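You operate a simulated robot arm through the tools that you are given. There is no shell and no other tool. Be economical: measure what you need, move in short steps, check, and stop when the job is done.

The job below is to be done with a simulated robot arm. You get a single attempt, and the scene is never put back.

Task
Weigh the white tray, then dry it in the oven at 105C.
Fine: zero the empty blue scale first; the tray goes in alone; close the drawer, and switch the oven off when it shows Done.

It is judged by the outcome, as a careful person would: the job done as asked, and still so three seconds after it is handed in. It fails if anything else is knocked over, pushed out of place, dropped, spilled or broken.

Robot
A 6-joint arm with a four-finger gripper on a trunk, on a base that drives. Base frame: it is fixed to the floor where the robot stands at the start and does not move with it; the origin is under the middle of the robot, x ahead of it, y to its left, z up; the surface under the hand at the start is at about z = 890. Units: mm, rad, N and s.
With the tool pointing down near the work surface it reaches from about 480 to 900 mm from the robot's upright axis, wherever it stands. Its first joint turns from -2.897 to 2.897 rad. Places, roughly: blue scale [600, 200, 900]; inside the oven drawer [400, 500, 900]; oven drawer [300, 500, 900]; oven knob [500, 600, 1100]; plate of the blue scale [600, 200, 900]. Payload 3.43 kg.
The TCP is the grasp point between the finger pads, 30 mm short of the fingertips. In the tool frame z runs along the fingers and y along their closing line. The gripper opens to 120 mm. The gripper's body begins 85 mm behind the TCP.
Orientation is told as [roll, pitch, yaw] about the base's x, y, z axes, in that order, counted from this pose: with the fingers straight down and closing along the base's y, the tool's x points along the base's -x, its y along +y and its z along -z.

Tools
- The arm moves only by the tool servo_tool. Its arguments are lists of equal length, an entry for each row: "gripper": the gripper command, from -1 (shut) to 1 (fully open), values between in proportion; "linear": the shift along the tool's x, y, z in mm, a list of three; "rotation": the turn, a rotation vector about the tool's x, y, z in rad, a list of three. In form: {"gripper": [gripper, ...], "linear": [[dx, dy, dz], ...], "rotation": [[ax, ay, az], ...]}. A call has 1 to 8 rows; each row shifts and turns the commanded pose from where the row before left it, along the tool's axes as they then stand. Each row takes 0.2 s and may step no farther than 50 mm and 0.15 rad from the row before; otherwise, or with a gripper value out of range, the whole call is refused. A pose out of reach is approached as far as the arm can. The call stops where the force on the tool passes 40 N (or 10 N more than at its start, if that is more) or the arm is blocked; 0.2 s more then pass. The fingers move at their own pace and stop on an object; they squeeze with about 43 N. The grip force told is the motor's: it shows also when the fingers shut on nothing. Time passes only in rows, and 0.2 s behind the last, so rows that do not move let the fingers close. The reply holds the time, the measured pose of the TCP, the force on the tool along the base axes, the opening and the grip force, in the units named above and with some noise, with the torque about the TCP (base axes, N m) and any sound that the robot's microphone picked up, and new pictures: "pictures" is both (left out), scene, wrist or none.
- Cameras (640 x 400 px; columns grow to the right, rows downward): "scene" is now at [55.7, 167.7, 1695.5]; the picture's right is [-0.49, -0.87, 0.00], its down [-0.30, 0.17, -0.94] and it looks along [0.82, -0.46, -0.35] (base axes); focal length 214 px, centre (320, 200). "wrist" rides on the gripper at [71, -17, -121] in the tool frame; the picture's right is [0.23, 0.97, 0.00], its down [-0.81, 0.19, -0.55] and it looks along [-0.54, 0.13, 0.83] (tool axes); focal length 275 px, centre (320, 200). There is no depth. A picture from a camera that has moved, and an enlarged one, comes with that camera's place and axes in the base frame and with its lens. The place of the scene camera against the robot may be out by one fixed shift of up to 25 mm in any direction.
- lift_body(by): slides the trunk up (or, below 0, down) by that many mm; the arm and the scene camera ride with it, the base frame stays. It gives what a move gives, with no picture.
- base_move(legs): drives the robot by 1 to 6 legs, each [ahead, left, turn to the left] in mm, mm and rad, along the robot's own axes; the way and the turn of a leg run together, so that a leg with both is an arc; at most 1500 mm and 3.142 rad a leg. The arm and the cameras ride along, it lands a little off, and it stops where it bumps. It gives what a move gives, and a new picture of the scene camera.
- turn_head(pan, tilt): turns the head with the scene camera to pan (to the left, within 2.094 rad either way) and tilt (down, from -0.506 to 1.204), counted from straight ahead of the robot. It gives what a move gives, and a new picture of the scene camera.
- close_up(camera, box): a new picture of the part [left, top, right, bottom] of that camera's present view, enlarged. No time passes.
- sign_off(): hands the job in; it is judged then, once.

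Go step by step. Nothing tells you exact positions but the pictures and the camera data: compare them with the known pose of the tool, close in by small moves and look again before you grip or let go. The budget is 120 turns and 260 pictures, counting those below and the enlarged ones. Unless the task says otherwise, let go and move clear before handing in, and close with one line.

The tools are called after "Call:" by a JSON object that holds its "op" and its "data". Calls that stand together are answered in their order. servo_tool: Moves the arm, as the interface text tells. Its arguments: {"type":"object","properties":{"gripper":{"type":"array"},"linear":{"type":"array"},"rotation":{"type":"array"},"pictures":{"type":"string","enum":["both","scene","wrist","none"]}},"required":["gripper","linear","rotation"]} The other tools are called the same way: lift_body (by) slides the trunk up or down; base_move (legs) drives the base; turn_head (pan, tilt) turns the head that bears the scene camera; close_up (camera, box) takes an enlarged picture of a part of a camera's view; sign_off () hands the job in.

At the start:

```text
time_s: 0.0
position: [467.7, 267.3, 1387.5]
tool_rot: [-0.001, 0.001, 0.0]
ft_force: [-0.7, -0.8, -0.1]
ft_torque: [-0.01, 0.01, -0.03]
grip_width: 119.9
finger_force: 0.1
trunk travel left (down, up): [-225.0, 315.0]
robot x, y, heading: [-0.8, -0.1, 0.001]
head pan, tilt: [2.1, 1.201]
```

scene: 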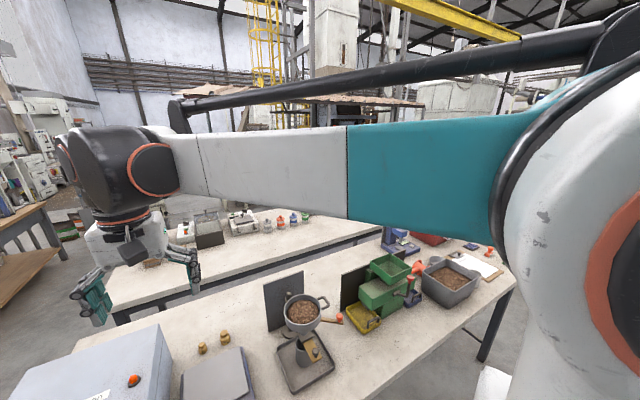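
wrist: 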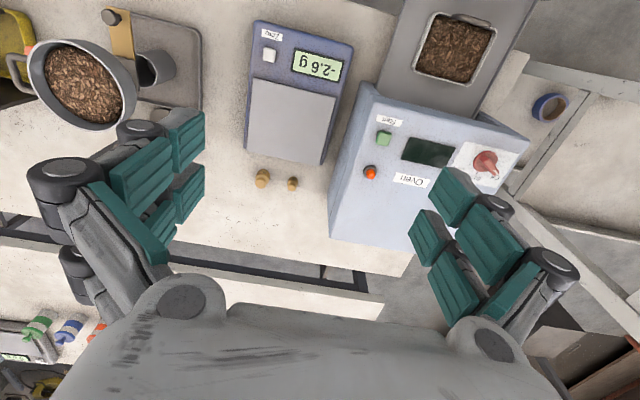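

The wrist view shows the blue scale reading -2.6 g, and the oven with its drawer pulled out and a tray of chips standing in or by it. I'll look closer before I move.

Call:
{"op": "close_up", "data": {"camera": "wrist", "box": [320, 0, 560, 250]}}

Call:
{"op": "close_up", "data": {"camera": "wrist", "box": [0, 0, 360, 225]}}

Call:
{"op": "close_up", "data": {"camera": "scene", "box": [0, 200, 520, 400]}}

Call:
{"op": "turn_head", "data": {"pan": 1.0, "tilt": 0.9}}

```text
1.60 times, centred on (440, 125) of wrist
camera zoom: at [397.8, 250.9, 1507.7], right [-0.23, 0.97, 0.0], down [0.81, 0.19, 0.55], along [0.54, 0.13, -0.83], focal length 440 px, centre (128, 320)
```

zoom: 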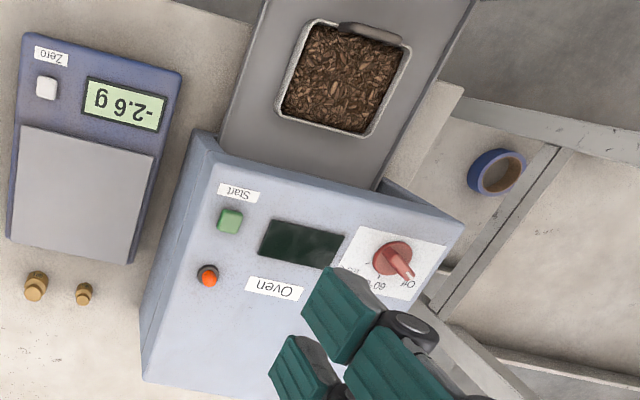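

```text
1.78 times, centred on (180, 112) of wrist
camera zoom: at [397.8, 250.9, 1507.7], right [-0.23, 0.97, 0.0], down [0.81, 0.19, 0.55], along [0.54, 0.13, -0.83], focal length 489 px, centre (569, 356)
```

zoom: 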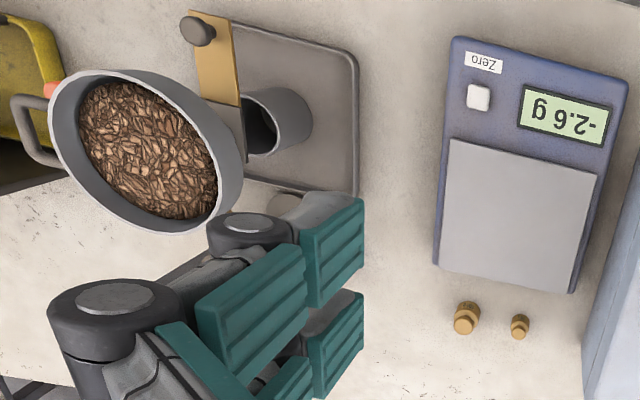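

```text
1.23 times, centred on (260, 300) of scene
camera zoom: at [55.7, 167.7, 1695.5], right [-0.49, -0.87, 0.0], down [-0.3, 0.17, -0.94], along [0.82, -0.46, -0.35], focal length 264 px, centre (394, 77)
```

zoom: 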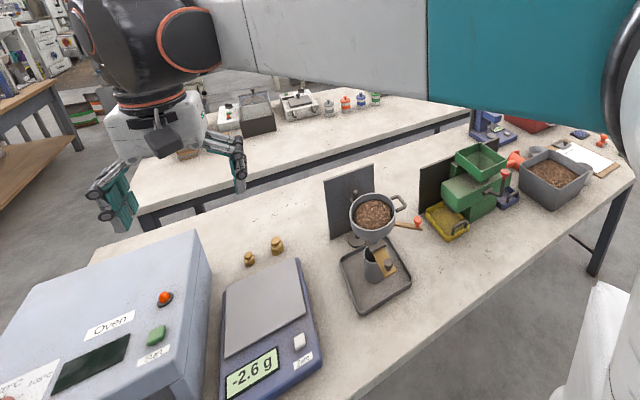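

```text
time_s: 1.3
position: [469.7, 267.7, 1386.7]
tool_rot: [0.001, 0.0, 0.0]
ft_force: [0.6, 0.1, -0.4]
ft_torque: [0.02, 0.0, 0.01]
grip_width: 120.2
finger_force: 0.1
trunk travel left (down, up): [-225.0, 315.0]
robot x, y, heading: [-1.5, -1.5, 0.006]
head pan, tilt: [1.0, 0.901]
camera scene: at [55.5, 167.6, 1694.5], right [-0.49, -0.87, 0.0], down [-0.31, 0.18, -0.93], along [0.81, -0.46, -0.36], focal length 214 px, centre (320, 200)
```

scene: 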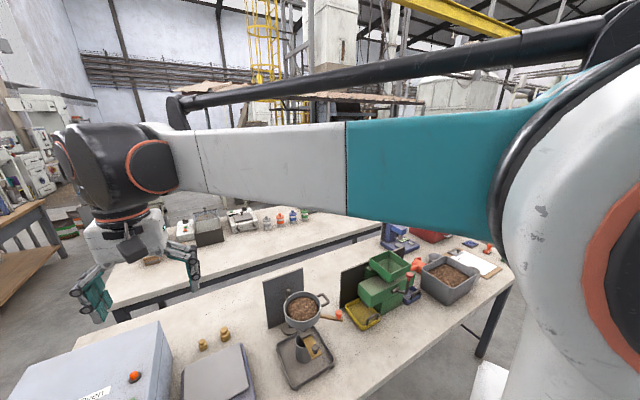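

The head reports a new angle but the picture hardly changed. I'll test it once more.

Call:
{"op": "turn_head", "data": {"pan": 0.9, "tilt": 1.0}}

```text
time_s: 2.0
position: [468.0, 268.5, 1386.1]
tool_rot: [0.001, -0.002, 0.0]
ft_force: [0.0, -0.4, -1.3]
ft_torque: [0.02, 0.01, 0.0]
grip_width: 120.0
finger_force: 0.1
trunk travel left (down, up): [-225.0, 315.0]
robot x, y, heading: [-1.5, 2.9, 0.001]
head pan, tilt: [0.901, 1.0]
camera scene: at [55.3, 167.4, 1694.0], right [-0.5, -0.87, 0.0], down [-0.32, 0.18, -0.93], along [0.81, -0.46, -0.36], focal length 214 px, centre (320, 200)
```

scene: 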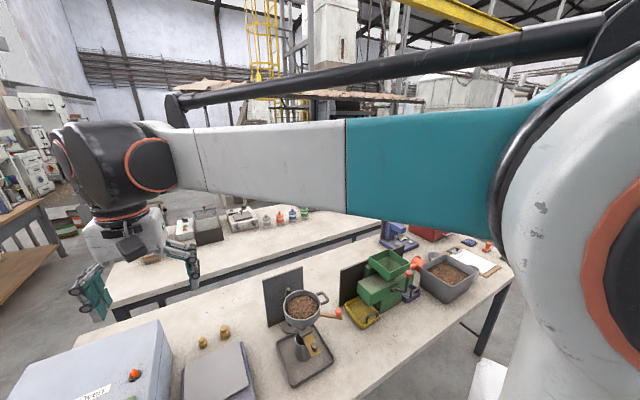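

The head camera stays put regardless, so I'll rely on the wrist camera. I'll now move above the drawer to inspect the tray and the oven panel.

Call:
{"op": "servo_tool", "data": {"gripper": [1, 1, 1, 1, 1, 1, 1, 1], "linear": [[20, 28, 25], [20, 28, 25], [20, 28, 25], [20, 28, 25], [20, 28, 25], [20, 28, 25], [20, 28, 25], [20, 28, 25]], "rotation": [[0, 0, 0], [0, 0, 0], [0, 0, 0], [0, 0, 0], [0, 0, 0], [0, 0, 0], [0, 0, 0], [0, 0, 0]]}}

```text
time_s: 3.8
position: [318.1, 476.3, 1188.9]
tool_rot: [0.001, 0.001, -0.026]
ft_force: [0.2, 0.5, -0.7]
ft_torque: [-0.02, 0.04, 0.04]
grip_width: 119.9
finger_force: 0.1
trunk travel left (down, up): [-225.0, 315.0]
robot x, y, heading: [-2.1, 2.2, 0.001]
head pan, tilt: [0.901, 1.0]
camera scene: at [61.0, 180.2, 1690.3], right [-0.37, -0.93, 0.0], down [-0.37, 0.15, -0.92], along [0.85, -0.34, -0.4], focal length 214 px, centre (320, 200)
camera wrist: at [246.9, 461.2, 1311.0], right [-0.2, 0.98, 0.0], down [0.82, 0.17, 0.55], along [0.54, 0.11, -0.83], focal length 275 px, centre (320, 200)
```

scene: 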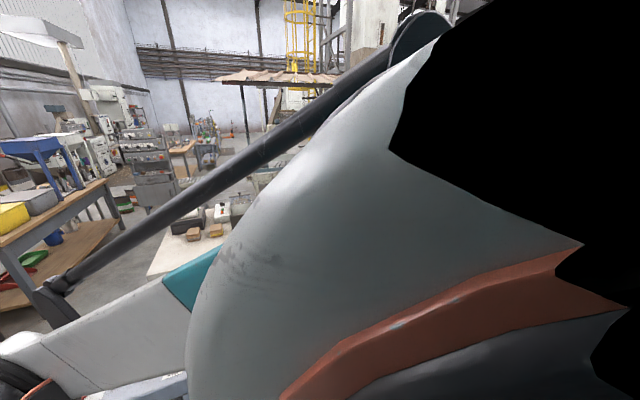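
wrist: 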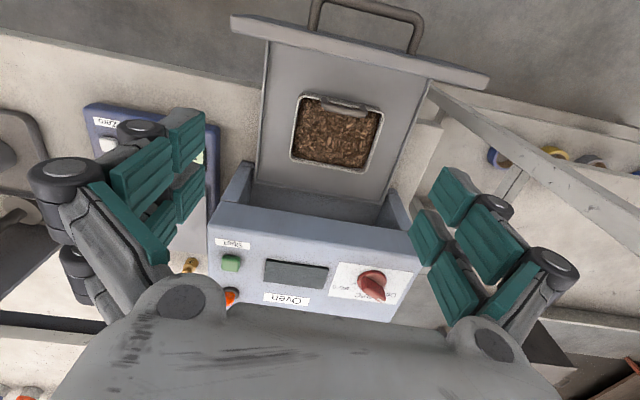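

The tray sits in the open drawer, apparently alone. I'll zoom in on the tray and panel.

Call:
{"op": "close_up", "data": {"camera": "wrist", "box": [230, 0, 490, 200]}}

Call:
{"op": "close_up", "data": {"camera": "wrist", "box": [200, 210, 430, 330]}}

```text
2.00 times, centred on (360, 100) of wrist
camera zoom: at [246.9, 461.2, 1311.0], right [-0.2, 0.98, 0.0], down [0.82, 0.17, 0.55], along [0.54, 0.11, -0.83], focal length 551 px, centre (240, 400)
```

zoom: 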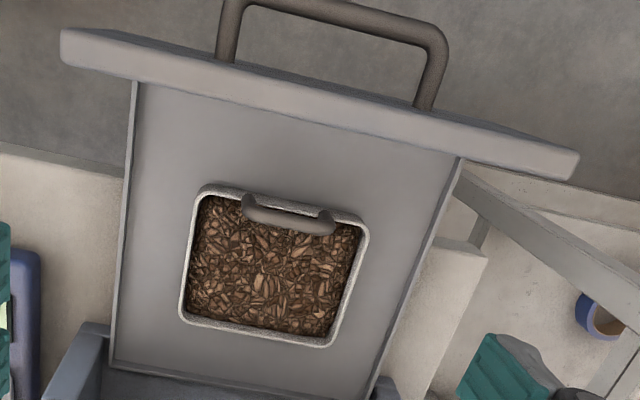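

```text
2.78 times, centred on (315, 270) of wrist
camera zoom: at [246.9, 461.2, 1311.0], right [-0.2, 0.98, 0.0], down [0.82, 0.17, 0.55], along [0.54, 0.11, -0.83], focal length 766 px, centre (334, 5)
```

zoom: 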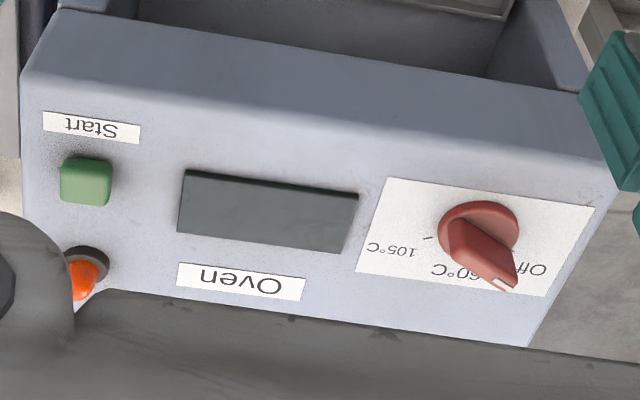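

The tray holds chips and has a bar handle on the robot side; the knob seems to be at Off. First I'll zero the empty scale, so I'm moving above its Zero button at about (478, 174) with fingers shut.

Call:
{"op": "servo_tool", "data": {"gripper": [-1, -1, -1, -1, -1, -1, -1, -1], "linear": [[-21, -39, 15], [-21, -39, 15], [-21, -39, 15], [-21, -39, 15], [-21, -39, 15], [-21, -39, 15], [-21, -39, 15], [-21, -39, 15]], "rotation": [[0, 0, 0], [0, 0, 0], [0, 0, 0], [0, 0, 0], [0, 0, 0], [0, 0, 0], [0, 0, 0], [0, 0, 0]], "pictures": "wrist"}}

Call:
{"op": "servo_tool", "data": {"gripper": [-1], "linear": [[0, 0, 0]], "rotation": [[0, 0, 0]]}}

```text
time_s: 5.6
position: [475.1, 179.4, 1065.1]
tool_rot: [0.0, 0.002, 0.001]
ft_force: [0.5, 0.9, -0.7]
ft_torque: [0.01, -0.04, -0.01]
grip_width: 0.0
finger_force: 33.7
trunk travel left (down, up): [-225.0, 315.0]
robot x, y, heading: [2.8, -1.0, 0.0]
head pan, tilt: [0.901, 1.0]
camera wrist: at [405.0, 161.4, 1186.3], right [-0.23, 0.97, 0.0], down [0.81, 0.19, 0.55], along [0.54, 0.13, -0.83], focal length 275 px, centre (320, 200)
```

wrist: 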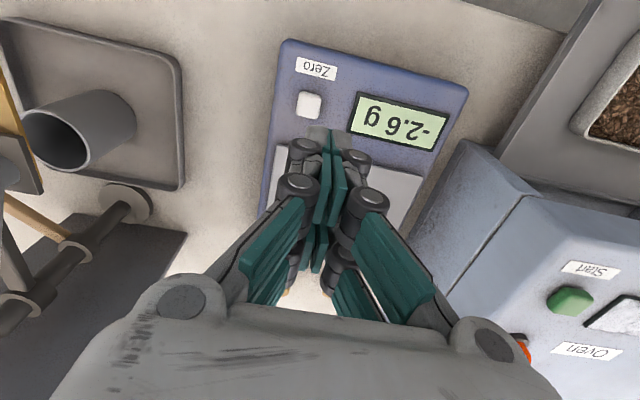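

```text
time_s: 6.0
position: [475.3, 179.2, 1065.5]
tool_rot: [0.001, 0.0, 0.001]
ft_force: [0.0, 0.8, -0.8]
ft_torque: [0.03, -0.03, -0.02]
grip_width: 0.1
finger_force: 33.2
trunk travel left (down, up): [-225.0, 315.0]
robot x, y, heading: [-3.1, 1.2, 0.003]
head pan, tilt: [0.901, 1.0]
camera scene: at [17.7, 268.4, 1641.1], right [0.78, -0.62, 0.0], down [-0.52, -0.66, -0.54], along [0.34, 0.42, -0.84], focal length 214 px, centre (320, 200)
camera wrist: at [405.7, 162.0, 1186.1], right [-0.23, 0.97, 0.0], down [0.81, 0.19, 0.55], along [0.54, 0.13, -0.83], focal length 275 px, centre (320, 200)
```

scene: 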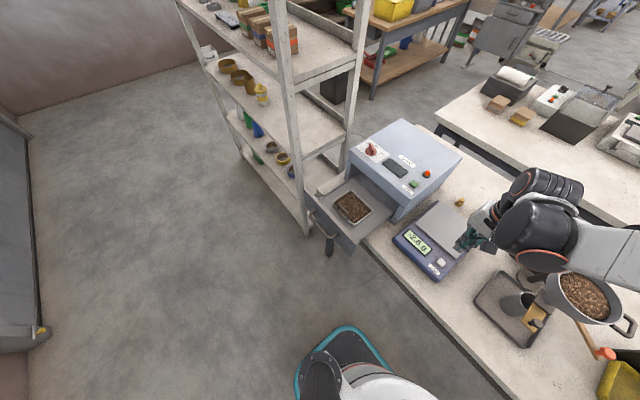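
wrist: 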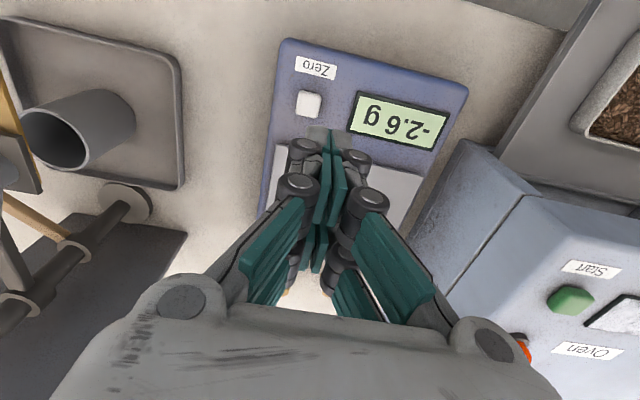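

The head camera now gives a clear overview. The Zero button triangulates to about (478, 169, ~915); I'll descend over it to a tip height around 950.

Call:
{"op": "servo_tool", "data": {"gripper": [-1, -1, -1], "linear": [[-2, -10, 25], [0, 0, 30], [0, 0, 30]], "rotation": [[0, 0, 0], [0, 0, 0], [0, 0, 0]]}}

```text
time_s: 6.8
position: [479.1, 169.4, 981.2]
tool_rot: [0.0, -0.001, 0.0]
ft_force: [-0.3, -0.3, -1.1]
ft_torque: [-0.04, -0.04, 0.0]
grip_width: 0.0
finger_force: 33.2
trunk travel left (down, up): [-225.0, 315.0]
robot x, y, heading: [4.8, 0.9, 0.001]
head pan, tilt: [0.901, 1.0]
camera scene: at [18.3, 268.3, 1641.1], right [0.78, -0.62, 0.0], down [-0.52, -0.66, -0.54], along [0.34, 0.42, -0.84], focal length 214 px, centre (320, 200)
camera wrist: at [409.4, 152.7, 1101.4], right [-0.23, 0.97, 0.0], down [0.81, 0.19, 0.55], along [0.54, 0.13, -0.83], focal length 275 px, centre (320, 200)
```

scene: 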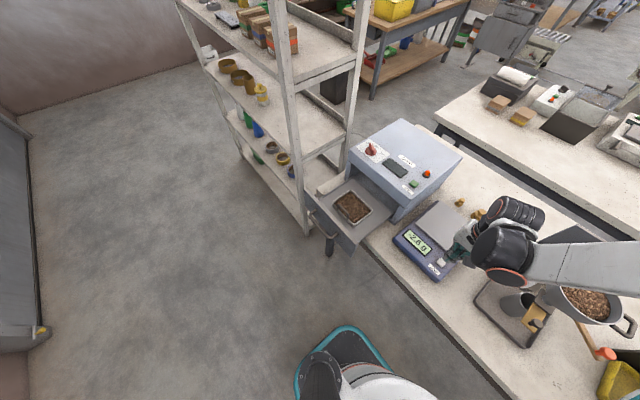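
wrist: 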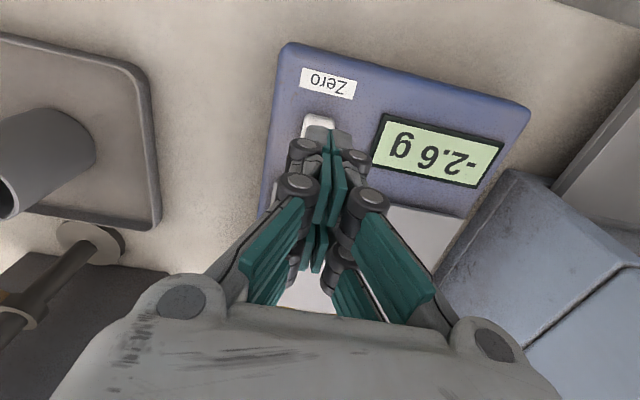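

The tip is nearly over the button. I'll shift slightly and go down in small steps, watching the force.

Call:
{"op": "servo_tool", "data": {"gripper": [-1, -1, -1, -1], "linear": [[3, -3, 5], [0, 0, 6], [0, 0, 6], [0, 0, 5]], "rotation": [[0, 0, 0], [0, 0, 0], [0, 0, 0], [0, 0, 0]], "pictures": "wrist"}}

```text
time_s: 7.8
position: [475.2, 167.3, 960.1]
tool_rot: [-0.001, -0.001, 0.0]
ft_force: [-0.1, 0.7, -0.1]
ft_torque: [0.0, -0.02, 0.0]
grip_width: 0.1
finger_force: 33.5
trunk travel left (down, up): [-225.0, 315.0]
robot x, y, heading: [-0.6, 0.6, -0.005]
head pan, tilt: [0.901, 1.0]
camera wrist: at [405.1, 150.4, 1080.0], right [-0.23, 0.97, 0.0], down [0.81, 0.19, 0.55], along [0.54, 0.13, -0.83], focal length 275 px, centre (320, 200)
```

wrist: 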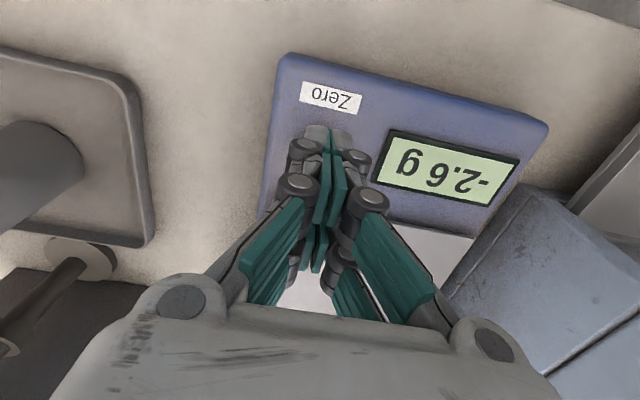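

No contact yet with the tip at about 930. I'll keep going down gently.

Call:
{"op": "servo_tool", "data": {"gripper": [-1, -1, -1], "linear": [[0, 0, 3], [0, 0, 3], [0, 0, 3]], "rotation": [[0, 0, 0], [0, 0, 0], [0, 0, 0]], "pictures": "wrist"}}

```text
time_s: 8.6
position: [474.1, 166.8, 949.2]
tool_rot: [0.0, 0.0, 0.001]
ft_force: [-0.4, 0.7, -0.6]
ft_torque: [-0.02, -0.01, 0.01]
grip_width: 0.0
finger_force: 33.0
trunk travel left (down, up): [-225.0, 315.0]
robot x, y, heading: [-2.4, -1.2, 0.002]
head pan, tilt: [0.901, 1.0]
camera wrist: at [404.8, 150.2, 1070.5], right [-0.23, 0.97, 0.0], down [0.81, 0.19, 0.55], along [0.54, 0.13, -0.83], focal length 275 px, centre (320, 200)
```

wrist: 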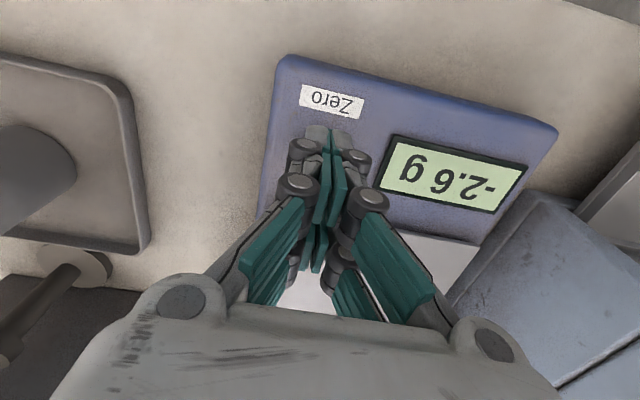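

Call:
{"op": "servo_tool", "data": {"gripper": [-1, -1, -1], "linear": [[0, 0, 3], [0, 0, 3], [0, 0, 3]], "rotation": [[0, 0, 0], [0, 0, 0], [0, 0, 0]], "pictures": "wrist"}}

```text
time_s: 9.4
position: [474.9, 166.5, 941.5]
tool_rot: [0.001, -0.001, 0.001]
ft_force: [0.3, -0.8, 0.5]
ft_torque: [0.0, 0.01, -0.02]
grip_width: 0.0
finger_force: 33.5
trunk travel left (down, up): [-225.0, 315.0]
robot x, y, heading: [0.9, 2.5, 0.003]
head pan, tilt: [0.901, 1.0]
camera wrist: at [404.7, 149.7, 1062.4], right [-0.23, 0.97, 0.0], down [0.81, 0.19, 0.55], along [0.54, 0.13, -0.83], focal length 275 px, centre (320, 200)
```

wrist: 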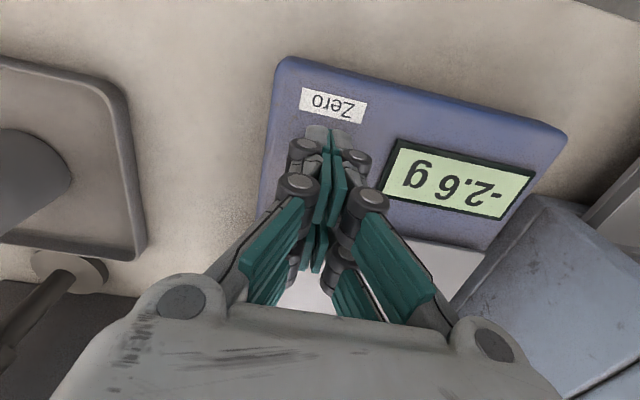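

Still no contact with the tip around 911. I'll check sideways with the scene camera.

Call:
{"op": "close_up", "data": {"camera": "scene", "box": [380, 190, 520, 290]}}

Call:
{"op": "servo_tool", "data": {"gripper": [-1, -1], "linear": [[0, 0, 3], [0, 0, 2]], "rotation": [[0, 0, 0], [0, 0, 0]], "pictures": "wrist"}}

```text
4.00 times, centred on (450, 240) of scene
camera zoom: at [18.0, 268.0, 1641.2], right [0.78, -0.62, 0.0], down [-0.52, -0.66, -0.54], along [0.34, 0.42, -0.84], focal length 858 px, centre (-200, 40)
```

zoom: 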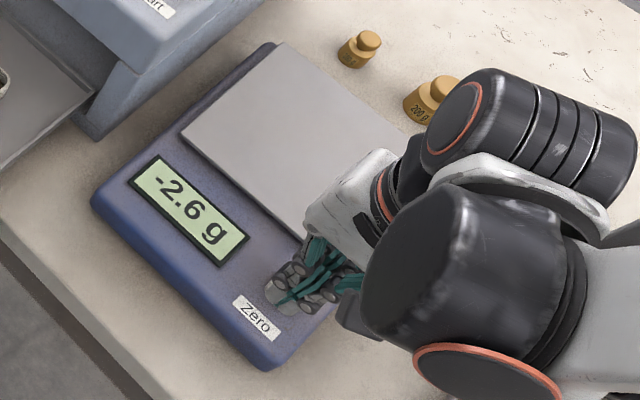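

```text
time_s: 10.0
position: [475.4, 165.2, 936.4]
tool_rot: [0.0, 0.001, 0.001]
ft_force: [-0.6, -0.6, -1.0]
ft_torque: [-0.02, 0.02, 0.02]
grip_width: 0.2
finger_force: 33.5
trunk travel left (down, up): [-225.0, 315.0]
robot x, y, heading: [-1.4, 0.7, -0.001]
head pan, tilt: [0.901, 1.0]
camera wrist: at [405.1, 149.6, 1057.3], right [-0.23, 0.97, 0.0], down [0.81, 0.19, 0.55], along [0.54, 0.13, -0.83], focal length 275 px, centre (320, 200)
```

wrist: 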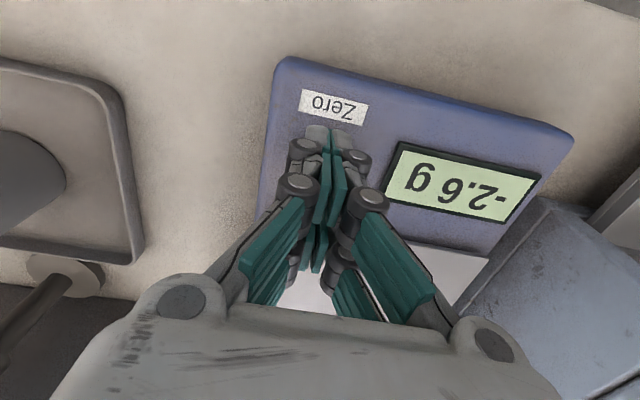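

Call:
{"op": "servo_tool", "data": {"gripper": [-1, -1, -1], "linear": [[-3, 2, 2], [0, 0, 2], [0, 0, 2]], "rotation": [[0, 0, 0], [0, 0, 0], [0, 0, 0]], "pictures": "wrist"}}

```text
time_s: 10.8
position: [477.5, 168.4, 931.2]
tool_rot: [0.0, 0.0, 0.0]
ft_force: [-1.3, 0.1, 0.1]
ft_torque: [0.02, -0.06, 0.01]
grip_width: 0.2
finger_force: 33.4
trunk travel left (down, up): [-225.0, 315.0]
robot x, y, heading: [-0.1, 1.0, 0.001]
head pan, tilt: [0.901, 1.0]
camera wrist: at [407.8, 151.1, 1051.9], right [-0.23, 0.97, 0.0], down [0.81, 0.19, 0.55], along [0.54, 0.13, -0.83], focal length 275 px, centre (320, 200)
```

wrist: 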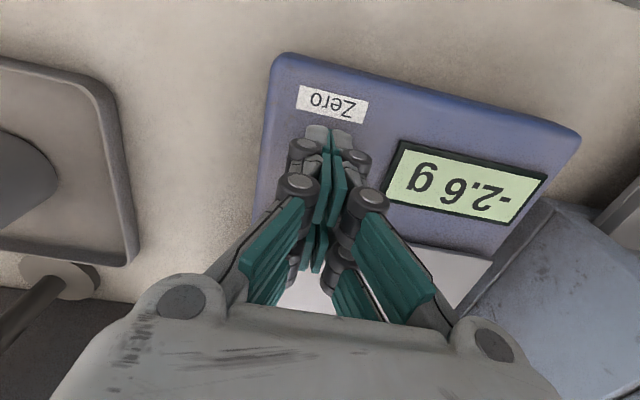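

Comparing apparent sizes, the scale's top is near z 885–890, so the button is about (484, 168.5). I'll shift forward 6 mm and continue.

Call:
{"op": "servo_tool", "data": {"gripper": [-1, -1, -1, -1], "linear": [[-6, 0, 1], [0, 0, 2], [0, 0, 2], [0, 0, 2]], "rotation": [[0, 0, 0], [0, 0, 0], [0, 0, 0], [0, 0, 0]], "pictures": "wrist"}}

```text
time_s: 11.8
position: [483.9, 167.7, 924.0]
tool_rot: [0.0, -0.001, 0.0]
ft_force: [1.6, 0.3, 7.1]
ft_torque: [0.01, -0.02, -0.02]
grip_width: 5.8
finger_force: 32.9
trunk travel left (down, up): [-225.0, 315.0]
robot x, y, heading: [0.0, -2.3, -0.001]
head pan, tilt: [0.901, 1.0]
heard: click
camera wrist: at [413.7, 151.8, 1044.9], right [-0.23, 0.97, 0.0], down [0.81, 0.19, 0.55], along [0.54, 0.13, -0.83], focal length 275 px, centre (320, 200)
```

wrist: 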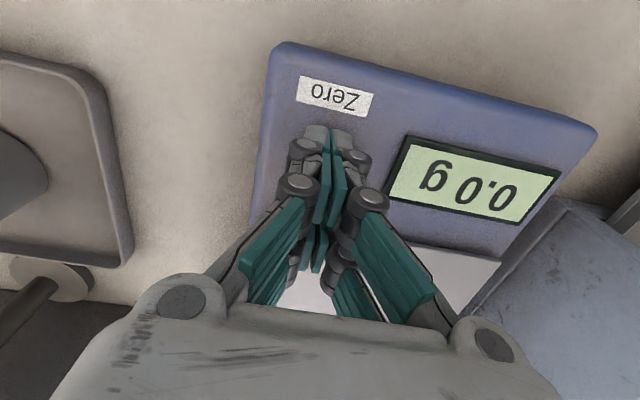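

The button clicked and the scale reads 0.0 g. Next I'll lift away and go close to the tray handle to see its shape.

Call:
{"op": "servo_tool", "data": {"gripper": [-1, -1, -1, 1, 1, 1, 1, 1], "linear": [[0, 0, -40], [0, 0, -45], [8, 10, -45], [35, 34, 0], [35, 34, 0], [35, 34, 0], [35, 34, 0], [35, 34, 0]], "rotation": [[0, 0, 0], [0, 0, 0], [0, 0, 0], [0, 0, 0], [0, 0, 0], [0, 0, 0], [0, 0, 0], [0, 0, 0]], "pictures": "none"}}

Call:
{"op": "servo_tool", "data": {"gripper": [1, 1, 1, 1, 1], "linear": [[0, 40, 0], [0, 40, 0], [0, 40, 0], [0, 40, 0], [0, 12, 20]], "rotation": [[0, 0, 0], [0, 0, 0], [0, 0, 0], [0, 0, 0], [0, 0, 0]]}}

```text
time_s: 13.8
position: [358.0, 297.7, 1052.9]
tool_rot: [0.001, 0.001, -0.168]
ft_force: [-0.2, -0.2, 0.0]
ft_torque: [0.01, 0.03, 0.02]
grip_width: 120.3
finger_force: 0.1
trunk travel left (down, up): [-225.0, 315.0]
robot x, y, heading: [2.8, -2.9, 0.003]
head pan, tilt: [0.901, 1.0]
stopped in row 8: the arm was blocked; the commanded pose is now the measured one
```

```text
time_s: 14.9
position: [375.7, 473.2, 1031.0]
tool_rot: [0.002, 0.001, -0.151]
ft_force: [-0.8, 0.8, -1.1]
ft_torque: [0.0, 0.01, 0.0]
grip_width: 120.1
finger_force: 0.1
trunk travel left (down, up): [-225.0, 315.0]
robot x, y, heading: [-3.9, -4.2, 0.002]
head pan, tilt: [0.901, 1.0]
camera scene: at [-12.4, 285.7, 1644.8], right [0.98, -0.18, 0.0], down [-0.14, -0.8, -0.58], along [0.1, 0.57, -0.81], focal length 214 px, centre (320, 200)
camera wrist: at [304.3, 467.9, 1151.5], right [-0.08, 1.0, 0.0], down [0.83, 0.07, 0.55], along [0.55, 0.04, -0.83], focal length 275 px, centre (320, 200)
```

scene: 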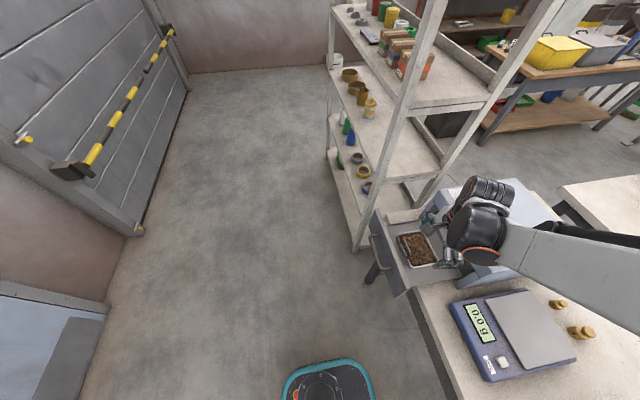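
wrist: 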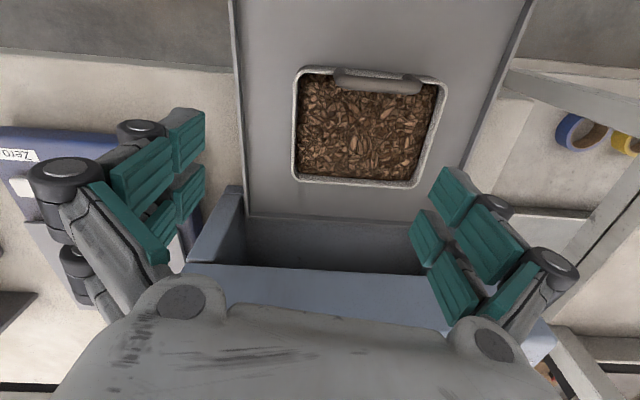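

The inner-reach limit stopped that leg and left a small yaw, but I'm over the drawer now. Zooming in on the handle.

Call:
{"op": "close_up", "data": {"camera": "wrist", "box": [270, 40, 470, 200]}}

Call:
{"op": "close_up", "data": {"camera": "scene", "box": [360, 200, 480, 290]}}

```text
2.50 times, centred on (370, 120) of wrist
camera zoom: at [304.3, 467.9, 1151.5], right [-0.08, 1.0, 0.0], down [0.83, 0.07, 0.55], along [0.55, 0.04, -0.83], focal length 688 px, centre (195, 400)
```

zoom: 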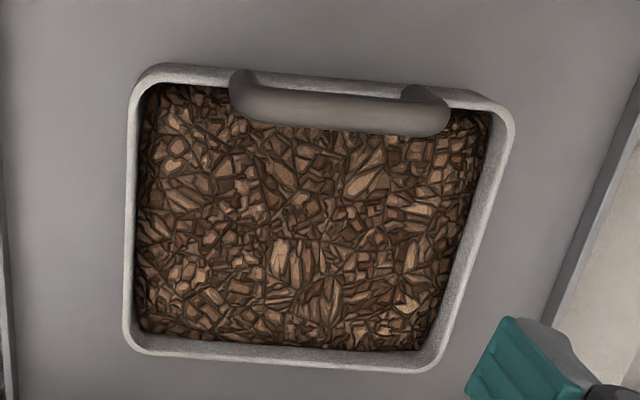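

```text
4.44 times, centred on (420, 245) of scene
camera zoom: at [-12.4, 285.7, 1644.8], right [0.98, -0.18, 0.0], down [-0.14, -0.8, -0.58], along [0.1, 0.57, -0.81], focal length 953 px, centre (-124, 0)
```

zoom: 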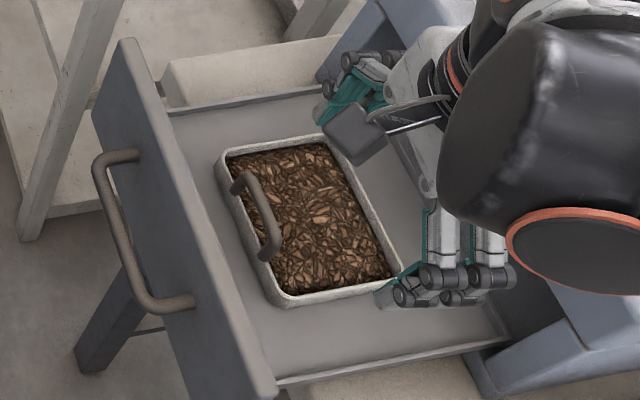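

The tray has a round bar handle rising above its robot-side rim, centred near (342, 516, 930). I'll grip it with the fingers closing along x, so that the outer finger also backs the rim. First I'll back off a bit and turn the hand 90°.

Call:
{"op": "servo_tool", "data": {"gripper": [1, 1, 1, 1, 1, 1, 1, 1], "linear": [[40, 0, -20], [0, 30, -20], [0, 0, 0], [0, 0, 0], [0, 0, 0], [0, 0, 0], [0, 0, 0], [0, 0, 0]], "rotation": [[0, 0, 0], [0, 0, 0], [0, 0, -0.145], [0, 0, -0.145], [0, 0, -0.145], [0, 0, -0.145], [0, 0, -0.145], [0, 0, -0.145]], "pictures": "none"}}

Call:
{"op": "servo_tool", "data": {"gripper": [1, 1, 1, 1, 1, 1, 1], "linear": [[0, 0, 0], [0, 0, 0], [0, 0, 0], [0, 0, 0], [0, 0, 0], [0, 0, 0], [0, 0, 0]], "rotation": [[0, 0, -0.145], [0, 0, -0.145], [0, 0, -0.145], [0, 0, -0.145], [0, 0, -0.145], [0, 0, -0.126], [0, 0, 0]]}}

```text
time_s: 16.9
position: [382.8, 508.9, 1056.5]
tool_rot: [-0.001, 0.0, 0.666]
ft_force: [0.1, 0.1, -0.2]
ft_torque: [0.0, 0.03, 0.0]
grip_width: 119.9
finger_force: 0.2
trunk travel left (down, up): [-225.0, 315.0]
robot x, y, heading: [0.8, -0.1, -0.001]
head pan, tilt: [0.901, 1.0]
stopped in row 8: the arm was blocked; the commanded pose is now the measured one
```

```text
time_s: 18.6
position: [381.4, 510.2, 1057.6]
tool_rot: [0.001, -0.002, 1.522]
ft_force: [0.6, -0.6, 0.3]
ft_torque: [-0.01, 0.03, 0.0]
grip_width: 120.0
finger_force: 0.1
trunk travel left (down, up): [-225.0, 315.0]
robot x, y, heading: [2.5, 1.4, -0.001]
head pan, tilt: [0.901, 1.0]
camera scene: at [-18.2, 285.2, 1643.9], right [1.0, -0.1, 0.0], down [-0.08, -0.82, -0.57], along [0.06, 0.57, -0.82], focal length 214 px, centre (320, 200)
camera wrist: at [396.1, 438.7, 1178.2], right [-0.98, -0.18, 0.0], down [-0.15, 0.82, 0.55], along [-0.1, 0.54, -0.83], focal length 275 px, centre (320, 200)
```

scene: 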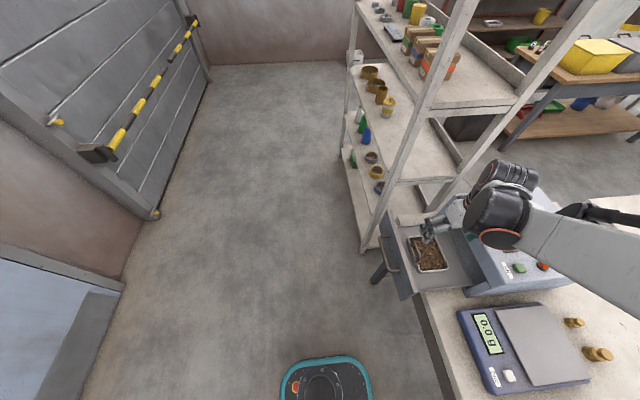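
wrist: 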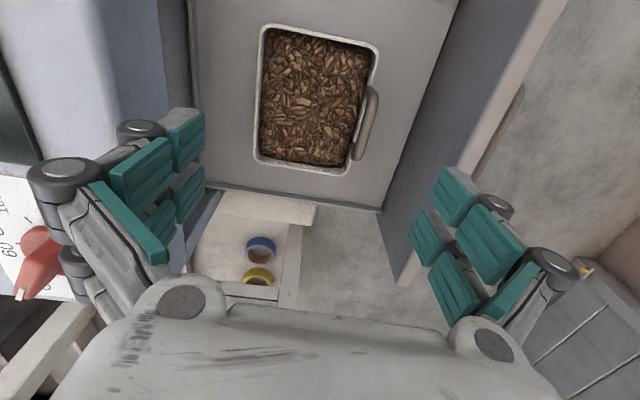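

The hand is turned and the bar triangulates to about (341, 513, 935). I'll centre over it, half close the fingers and come down to just above it.

Call:
{"op": "servo_tool", "data": {"gripper": [0, 0, 0, 0, 0], "linear": [[-3, 40, 0], [0, 0, 20], [0, 0, 25], [0, 0, 25], [0, 0, 0]], "rotation": [[0, 0, -0.049], [0, 0, 0], [0, 0, 0], [0, 0, 0], [0, 0, 0]]}}

Call:
{"op": "close_up", "data": {"camera": "scene", "box": [360, 190, 500, 290]}}

```text
time_s: 19.8
position: [338.9, 518.1, 986.9]
tool_rot: [0.0, 0.001, 1.576]
ft_force: [-0.1, 0.5, -0.1]
ft_torque: [0.0, -0.01, 0.0]
grip_width: 60.0
finger_force: 0.0
trunk travel left (down, up): [-225.0, 315.0]
robot x, y, heading: [-0.1, -4.8, 0.003]
head pan, tilt: [0.901, 1.0]
camera scene: at [18.4, 268.6, 1641.1], right [0.78, -0.62, 0.0], down [-0.52, -0.66, -0.54], along [0.34, 0.42, -0.84], focal length 214 px, centre (320, 200)
camera wrist: at [357.5, 446.1, 1108.1], right [-0.97, -0.23, 0.0], down [-0.2, 0.81, 0.55], along [-0.13, 0.54, -0.83], focal length 275 px, centre (320, 200)
```

scene: 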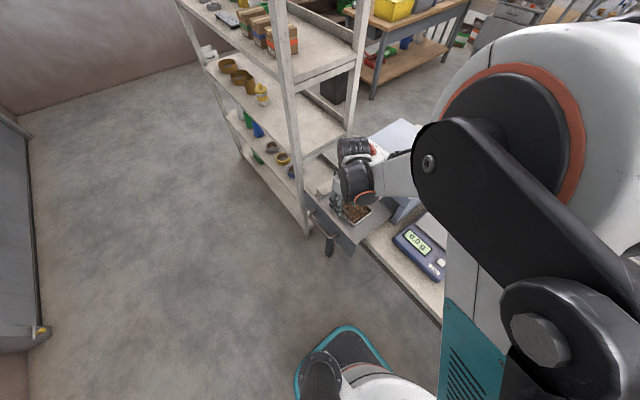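
wrist: 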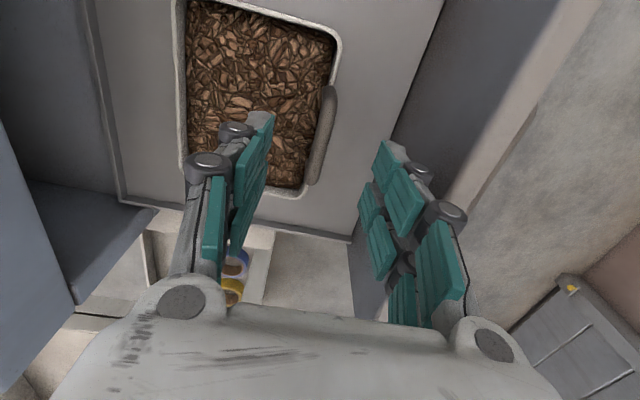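

```text
4.00 times, centred on (430, 240) of scene
camera zoom: at [18.4, 268.6, 1641.1], right [0.78, -0.62, 0.0], down [-0.52, -0.66, -0.54], along [0.34, 0.42, -0.84], focal length 858 px, centre (-120, 40)
```

zoom: 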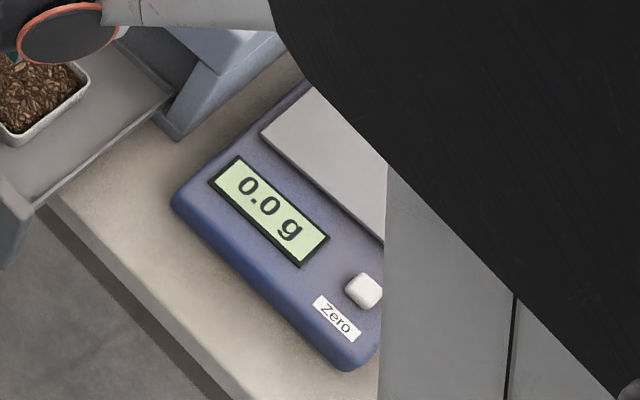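

The bar centre is about (340, 511). I'll lower so that the tips are near rim height and look.

Call:
{"op": "servo_tool", "data": {"gripper": [-0.1, -0.2, -0.3, -0.4], "linear": [[6, -1, 14], [0, 0, 14], [0, 0, 12], [0, 0, 8]], "rotation": [[0, 0, 0], [0, 0, 0], [0, 0, 0], [0, 0, 0]], "pictures": "wrist"}}

Call:
{"op": "close_up", "data": {"camera": "wrist", "box": [200, 40, 440, 190]}}

```text
time_s: 20.8
position: [338.8, 510.5, 939.3]
tool_rot: [-0.001, 0.002, 1.574]
ft_force: [0.1, 0.5, 0.8]
ft_torque: [-0.01, -0.03, 0.01]
grip_width: 36.2
finger_force: 0.1
trunk travel left (down, up): [-225.0, 315.0]
robot x, y, heading: [2.3, -0.5, 0.001]
head pan, tilt: [0.901, 1.0]
camera wrist: at [358.1, 439.2, 1060.1], right [-0.97, -0.23, 0.0], down [-0.19, 0.81, 0.55], along [-0.13, 0.54, -0.83], focal length 275 px, centre (320, 200)
```

wrist: 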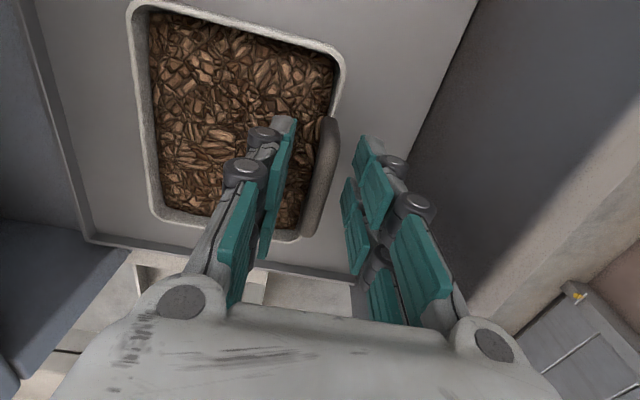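

```text
2.67 times, centred on (320, 115) of wrist
camera zoom: at [358.1, 439.2, 1060.1], right [-0.97, -0.23, 0.0], down [-0.19, 0.81, 0.55], along [-0.13, 0.54, -0.83], focal length 734 px, centre (320, 427)
```

zoom: 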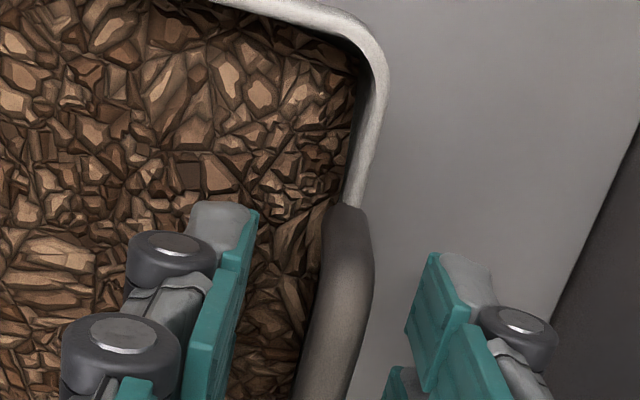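

The bar is straddled properly. I'll lower a further 3 mm and close gently.

Call:
{"op": "servo_tool", "data": {"gripper": [-0.5, -0.7, -1, -1, -1], "linear": [[0, 0, 3], [0, 0, 0], [0, 0, 0], [0, 0, 0], [0, 0, 0]], "rotation": [[0, 0, 0], [0, 0, 0], [0, 0, 0], [0, 0, 0], [0, 0, 0]], "pictures": "wrist"}}

```text
time_s: 21.9
position: [338.7, 510.6, 936.1]
tool_rot: [-0.001, 0.001, 1.574]
ft_force: [0.1, 0.6, 0.6]
ft_torque: [0.02, 0.11, 0.01]
grip_width: 8.8
finger_force: 42.5
trunk travel left (down, up): [-225.0, 315.0]
robot x, y, heading: [-1.7, -0.6, 0.002]
head pan, tilt: [0.901, 1.0]
camera wrist: at [357.7, 439.3, 1057.5], right [-0.97, -0.23, 0.0], down [-0.19, 0.81, 0.55], along [-0.13, 0.54, -0.83], focal length 275 px, centre (320, 200)
```

wrist: 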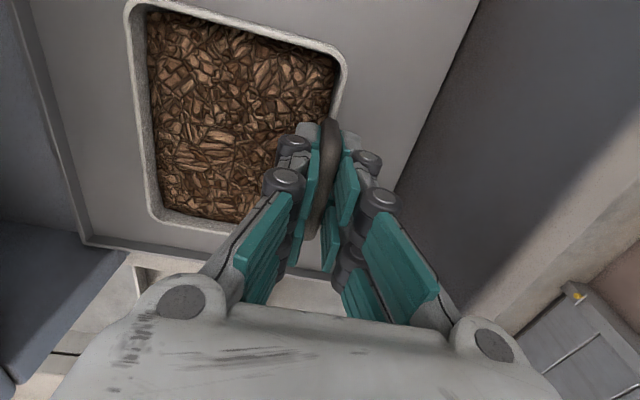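

The bar is gripped at 8.8 mm. I'll lift slowly by a few millimetres and watch for tilt.

Call:
{"op": "servo_tool", "data": {"gripper": [-1, -1, -1, -1], "linear": [[0, 0, -4], [0, 0, -6], [0, 0, -8], [0, 0, 0]], "rotation": [[0, 0, 0], [0, 0, 0], [0, 0, 0], [0, 0, 0]]}}

```text
time_s: 22.9
position: [339.8, 510.9, 953.9]
tool_rot: [0.001, 0.001, 1.573]
ft_force: [0.7, 0.1, -1.9]
ft_torque: [-0.01, 0.12, 0.0]
grip_width: 8.7
finger_force: 42.4
trunk travel left (down, up): [-225.0, 315.0]
robot x, y, heading: [-4.1, 1.4, -0.002]
head pan, tilt: [0.901, 1.0]
camera scene: at [18.2, 268.2, 1641.1], right [0.78, -0.62, 0.0], down [-0.52, -0.66, -0.54], along [0.34, 0.42, -0.84], focal length 214 px, centre (320, 200)
camera wrist: at [358.2, 439.5, 1075.7], right [-0.97, -0.23, 0.0], down [-0.19, 0.81, 0.55], along [-0.13, 0.54, -0.83], focal length 275 px, centre (320, 200)
```

scene: 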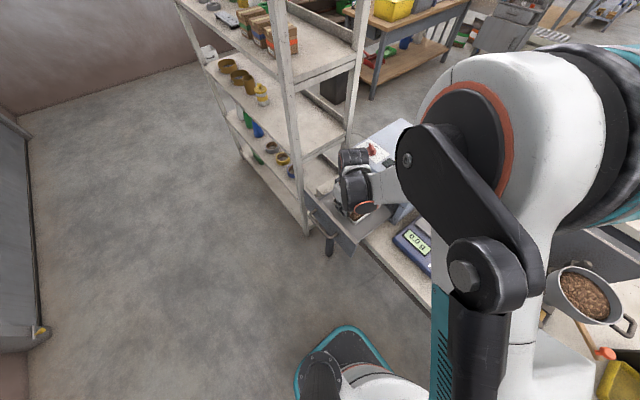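
wrist: 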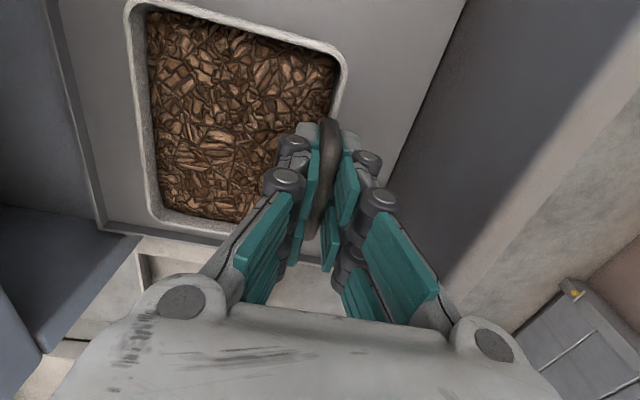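

The tray came up level, about 0.2 kg. I'll lift it well above the oven before carrying it over to the scale.

Call:
{"op": "servo_tool", "data": {"gripper": [-1, -1, -1, -1, -1, -1, -1, -1], "linear": [[0, 0, -15], [0, 0, -30], [0, 0, -38], [0, 0, -38], [0, 0, -38], [0, 0, -38], [0, 0, -35], [0, 0, -20]], "rotation": [[0, 0, 0], [0, 0, 0], [0, 0, 0], [0, 0, 0], [0, 0, 0], [0, 0, 0], [0, 0, 0], [0, 0, 0]], "pictures": "wrist"}}

```text
time_s: 24.6
position: [378.4, 558.7, 1158.4]
tool_rot: [0.0, 0.001, 1.561]
ft_force: [0.4, -0.3, -2.5]
ft_torque: [-0.04, 0.12, -0.01]
grip_width: 8.8
finger_force: 42.4
trunk travel left (down, up): [-225.0, 315.0]
robot x, y, heading: [-1.4, 2.8, 0.003]
head pan, tilt: [0.901, 1.0]
stopped in row 8: the arm was blocked; the commanded pose is now the measured one
camera wrist: at [395.2, 487.3, 1279.7], right [-0.98, -0.22, 0.0], down [-0.18, 0.81, 0.55], along [-0.12, 0.54, -0.83], focal length 275 px, centre (320, 200)
```

wrist: 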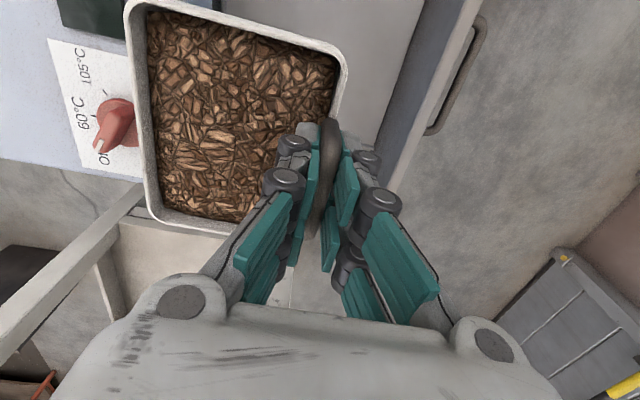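

Lifting hit an inner-reach limit and the hand slid outward a bit, but the tray is secure and level. I'll use the trunk for height instead.

Call:
{"op": "lift_body", "data": {"by": 120}}

Call:
{"op": "servo_tool", "data": {"gripper": [-1, -1, -1, -1, -1, -1], "linear": [[15, 0, 10], [20, 0, 15], [20, -10, 20], [30, -20, 20], [30, -20, 10], [30, -20, 0]], "rotation": [[0, 0, 0], [0, 0, 0], [0, 0, 0], [0, 0, 0], [0, 0, 0], [0, 0, 0]]}}

```text
time_s: 26.1
position: [377.9, 557.6, 1278.7]
tool_rot: [0.001, 0.0, 1.559]
ft_force: [0.7, 0.3, -2.7]
ft_torque: [-0.01, 0.11, -0.02]
grip_width: 8.9
finger_force: 42.9
trunk travel left (down, up): [-345.0, 195.0]
robot x, y, heading: [-0.1, 3.7, -0.003]
head pan, tilt: [0.901, 1.0]
```

```text
time_s: 27.5
position: [444.9, 408.3, 1206.8]
tool_rot: [-0.001, 0.0, 1.557]
ft_force: [-0.2, 0.1, -2.0]
ft_torque: [0.02, 0.1, 0.01]
grip_width: 8.7
finger_force: 42.5
trunk travel left (down, up): [-345.0, 195.0]
robot x, y, heading: [-0.4, 0.2, -0.0]
head pan, tilt: [0.901, 1.0]
camera scene: at [30.9, 261.9, 1766.9], right [0.66, -0.75, 0.0], down [-0.6, -0.53, -0.6], along [0.45, 0.4, -0.8], focal length 214 px, centre (320, 200)
camera wrist: at [462.9, 336.9, 1327.3], right [-0.98, -0.22, 0.0], down [-0.18, 0.81, 0.55], along [-0.12, 0.54, -0.83], focal length 275 px, centre (320, 200)
```

scene: 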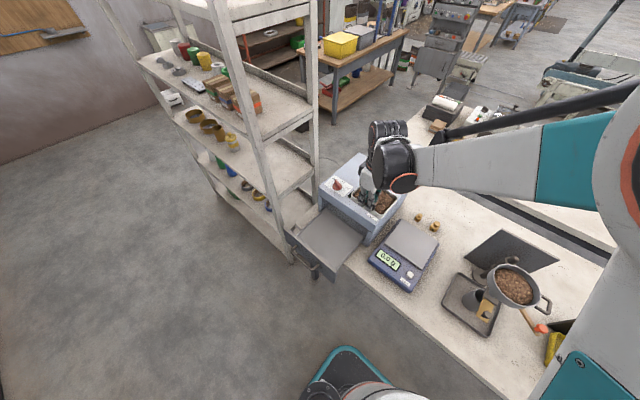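
wrist: 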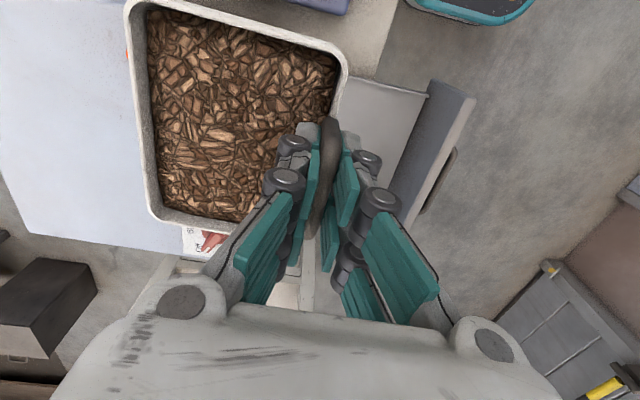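

The tray is level and clear above the oven. I'll carry on to above the scale plate.

Call:
{"op": "servo_tool", "data": {"gripper": [-1, -1, -1, -1, -1, -1, -1], "linear": [[20, -10, 0], [30, -18, 0], [30, -18, 0], [30, -18, 0], [28, -18, 0], [25, -15, 0], [13, -10, 0]], "rotation": [[0, 0, 0], [0, 0, -0.014], [0, 0, 0], [0, 0, 0], [0, 0, 0], [0, 0, 0], [0, 0, 0]]}}

Call:
{"op": "close_up", "data": {"camera": "scene", "box": [320, 180, 480, 300]}}

```text
time_s: 29.1
position: [552.6, 233.2, 1206.0]
tool_rot: [0.002, 0.0, 1.576]
ft_force: [0.6, -0.4, -2.1]
ft_torque: [0.0, 0.13, -0.02]
grip_width: 6.3
finger_force: 39.7
trunk travel left (down, up): [-345.0, 195.0]
robot x, y, heading: [0.9, -1.2, 0.0]
head pan, tilt: [0.901, 1.0]
camera scene: at [18.7, 268.0, 1761.2], right [0.78, -0.62, 0.0], down [-0.52, -0.66, -0.54], along [0.34, 0.42, -0.84], focal length 214 px, centre (320, 200)
camera wrist: at [570.7, 161.5, 1326.4], right [-0.97, -0.23, 0.0], down [-0.19, 0.81, 0.55], along [-0.13, 0.54, -0.83], focal length 275 px, centre (320, 200)
```

scene: 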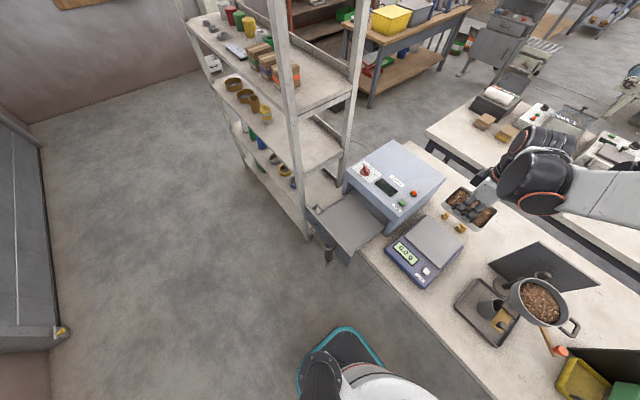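
wrist: 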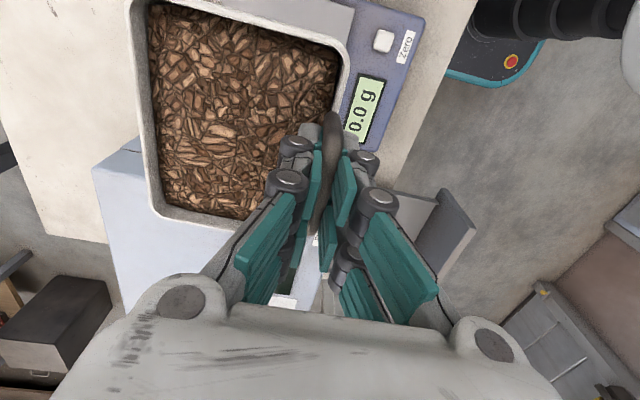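

```text
3.33 times, centred on (400, 240) of scene
camera zoom: at [18.7, 268.0, 1761.2], right [0.78, -0.62, 0.0], down [-0.52, -0.66, -0.54], along [0.34, 0.42, -0.84], focal length 715 px, centre (53, 67)
```

zoom: 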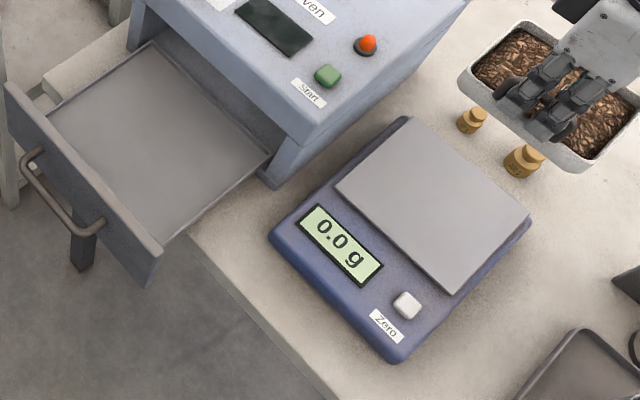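

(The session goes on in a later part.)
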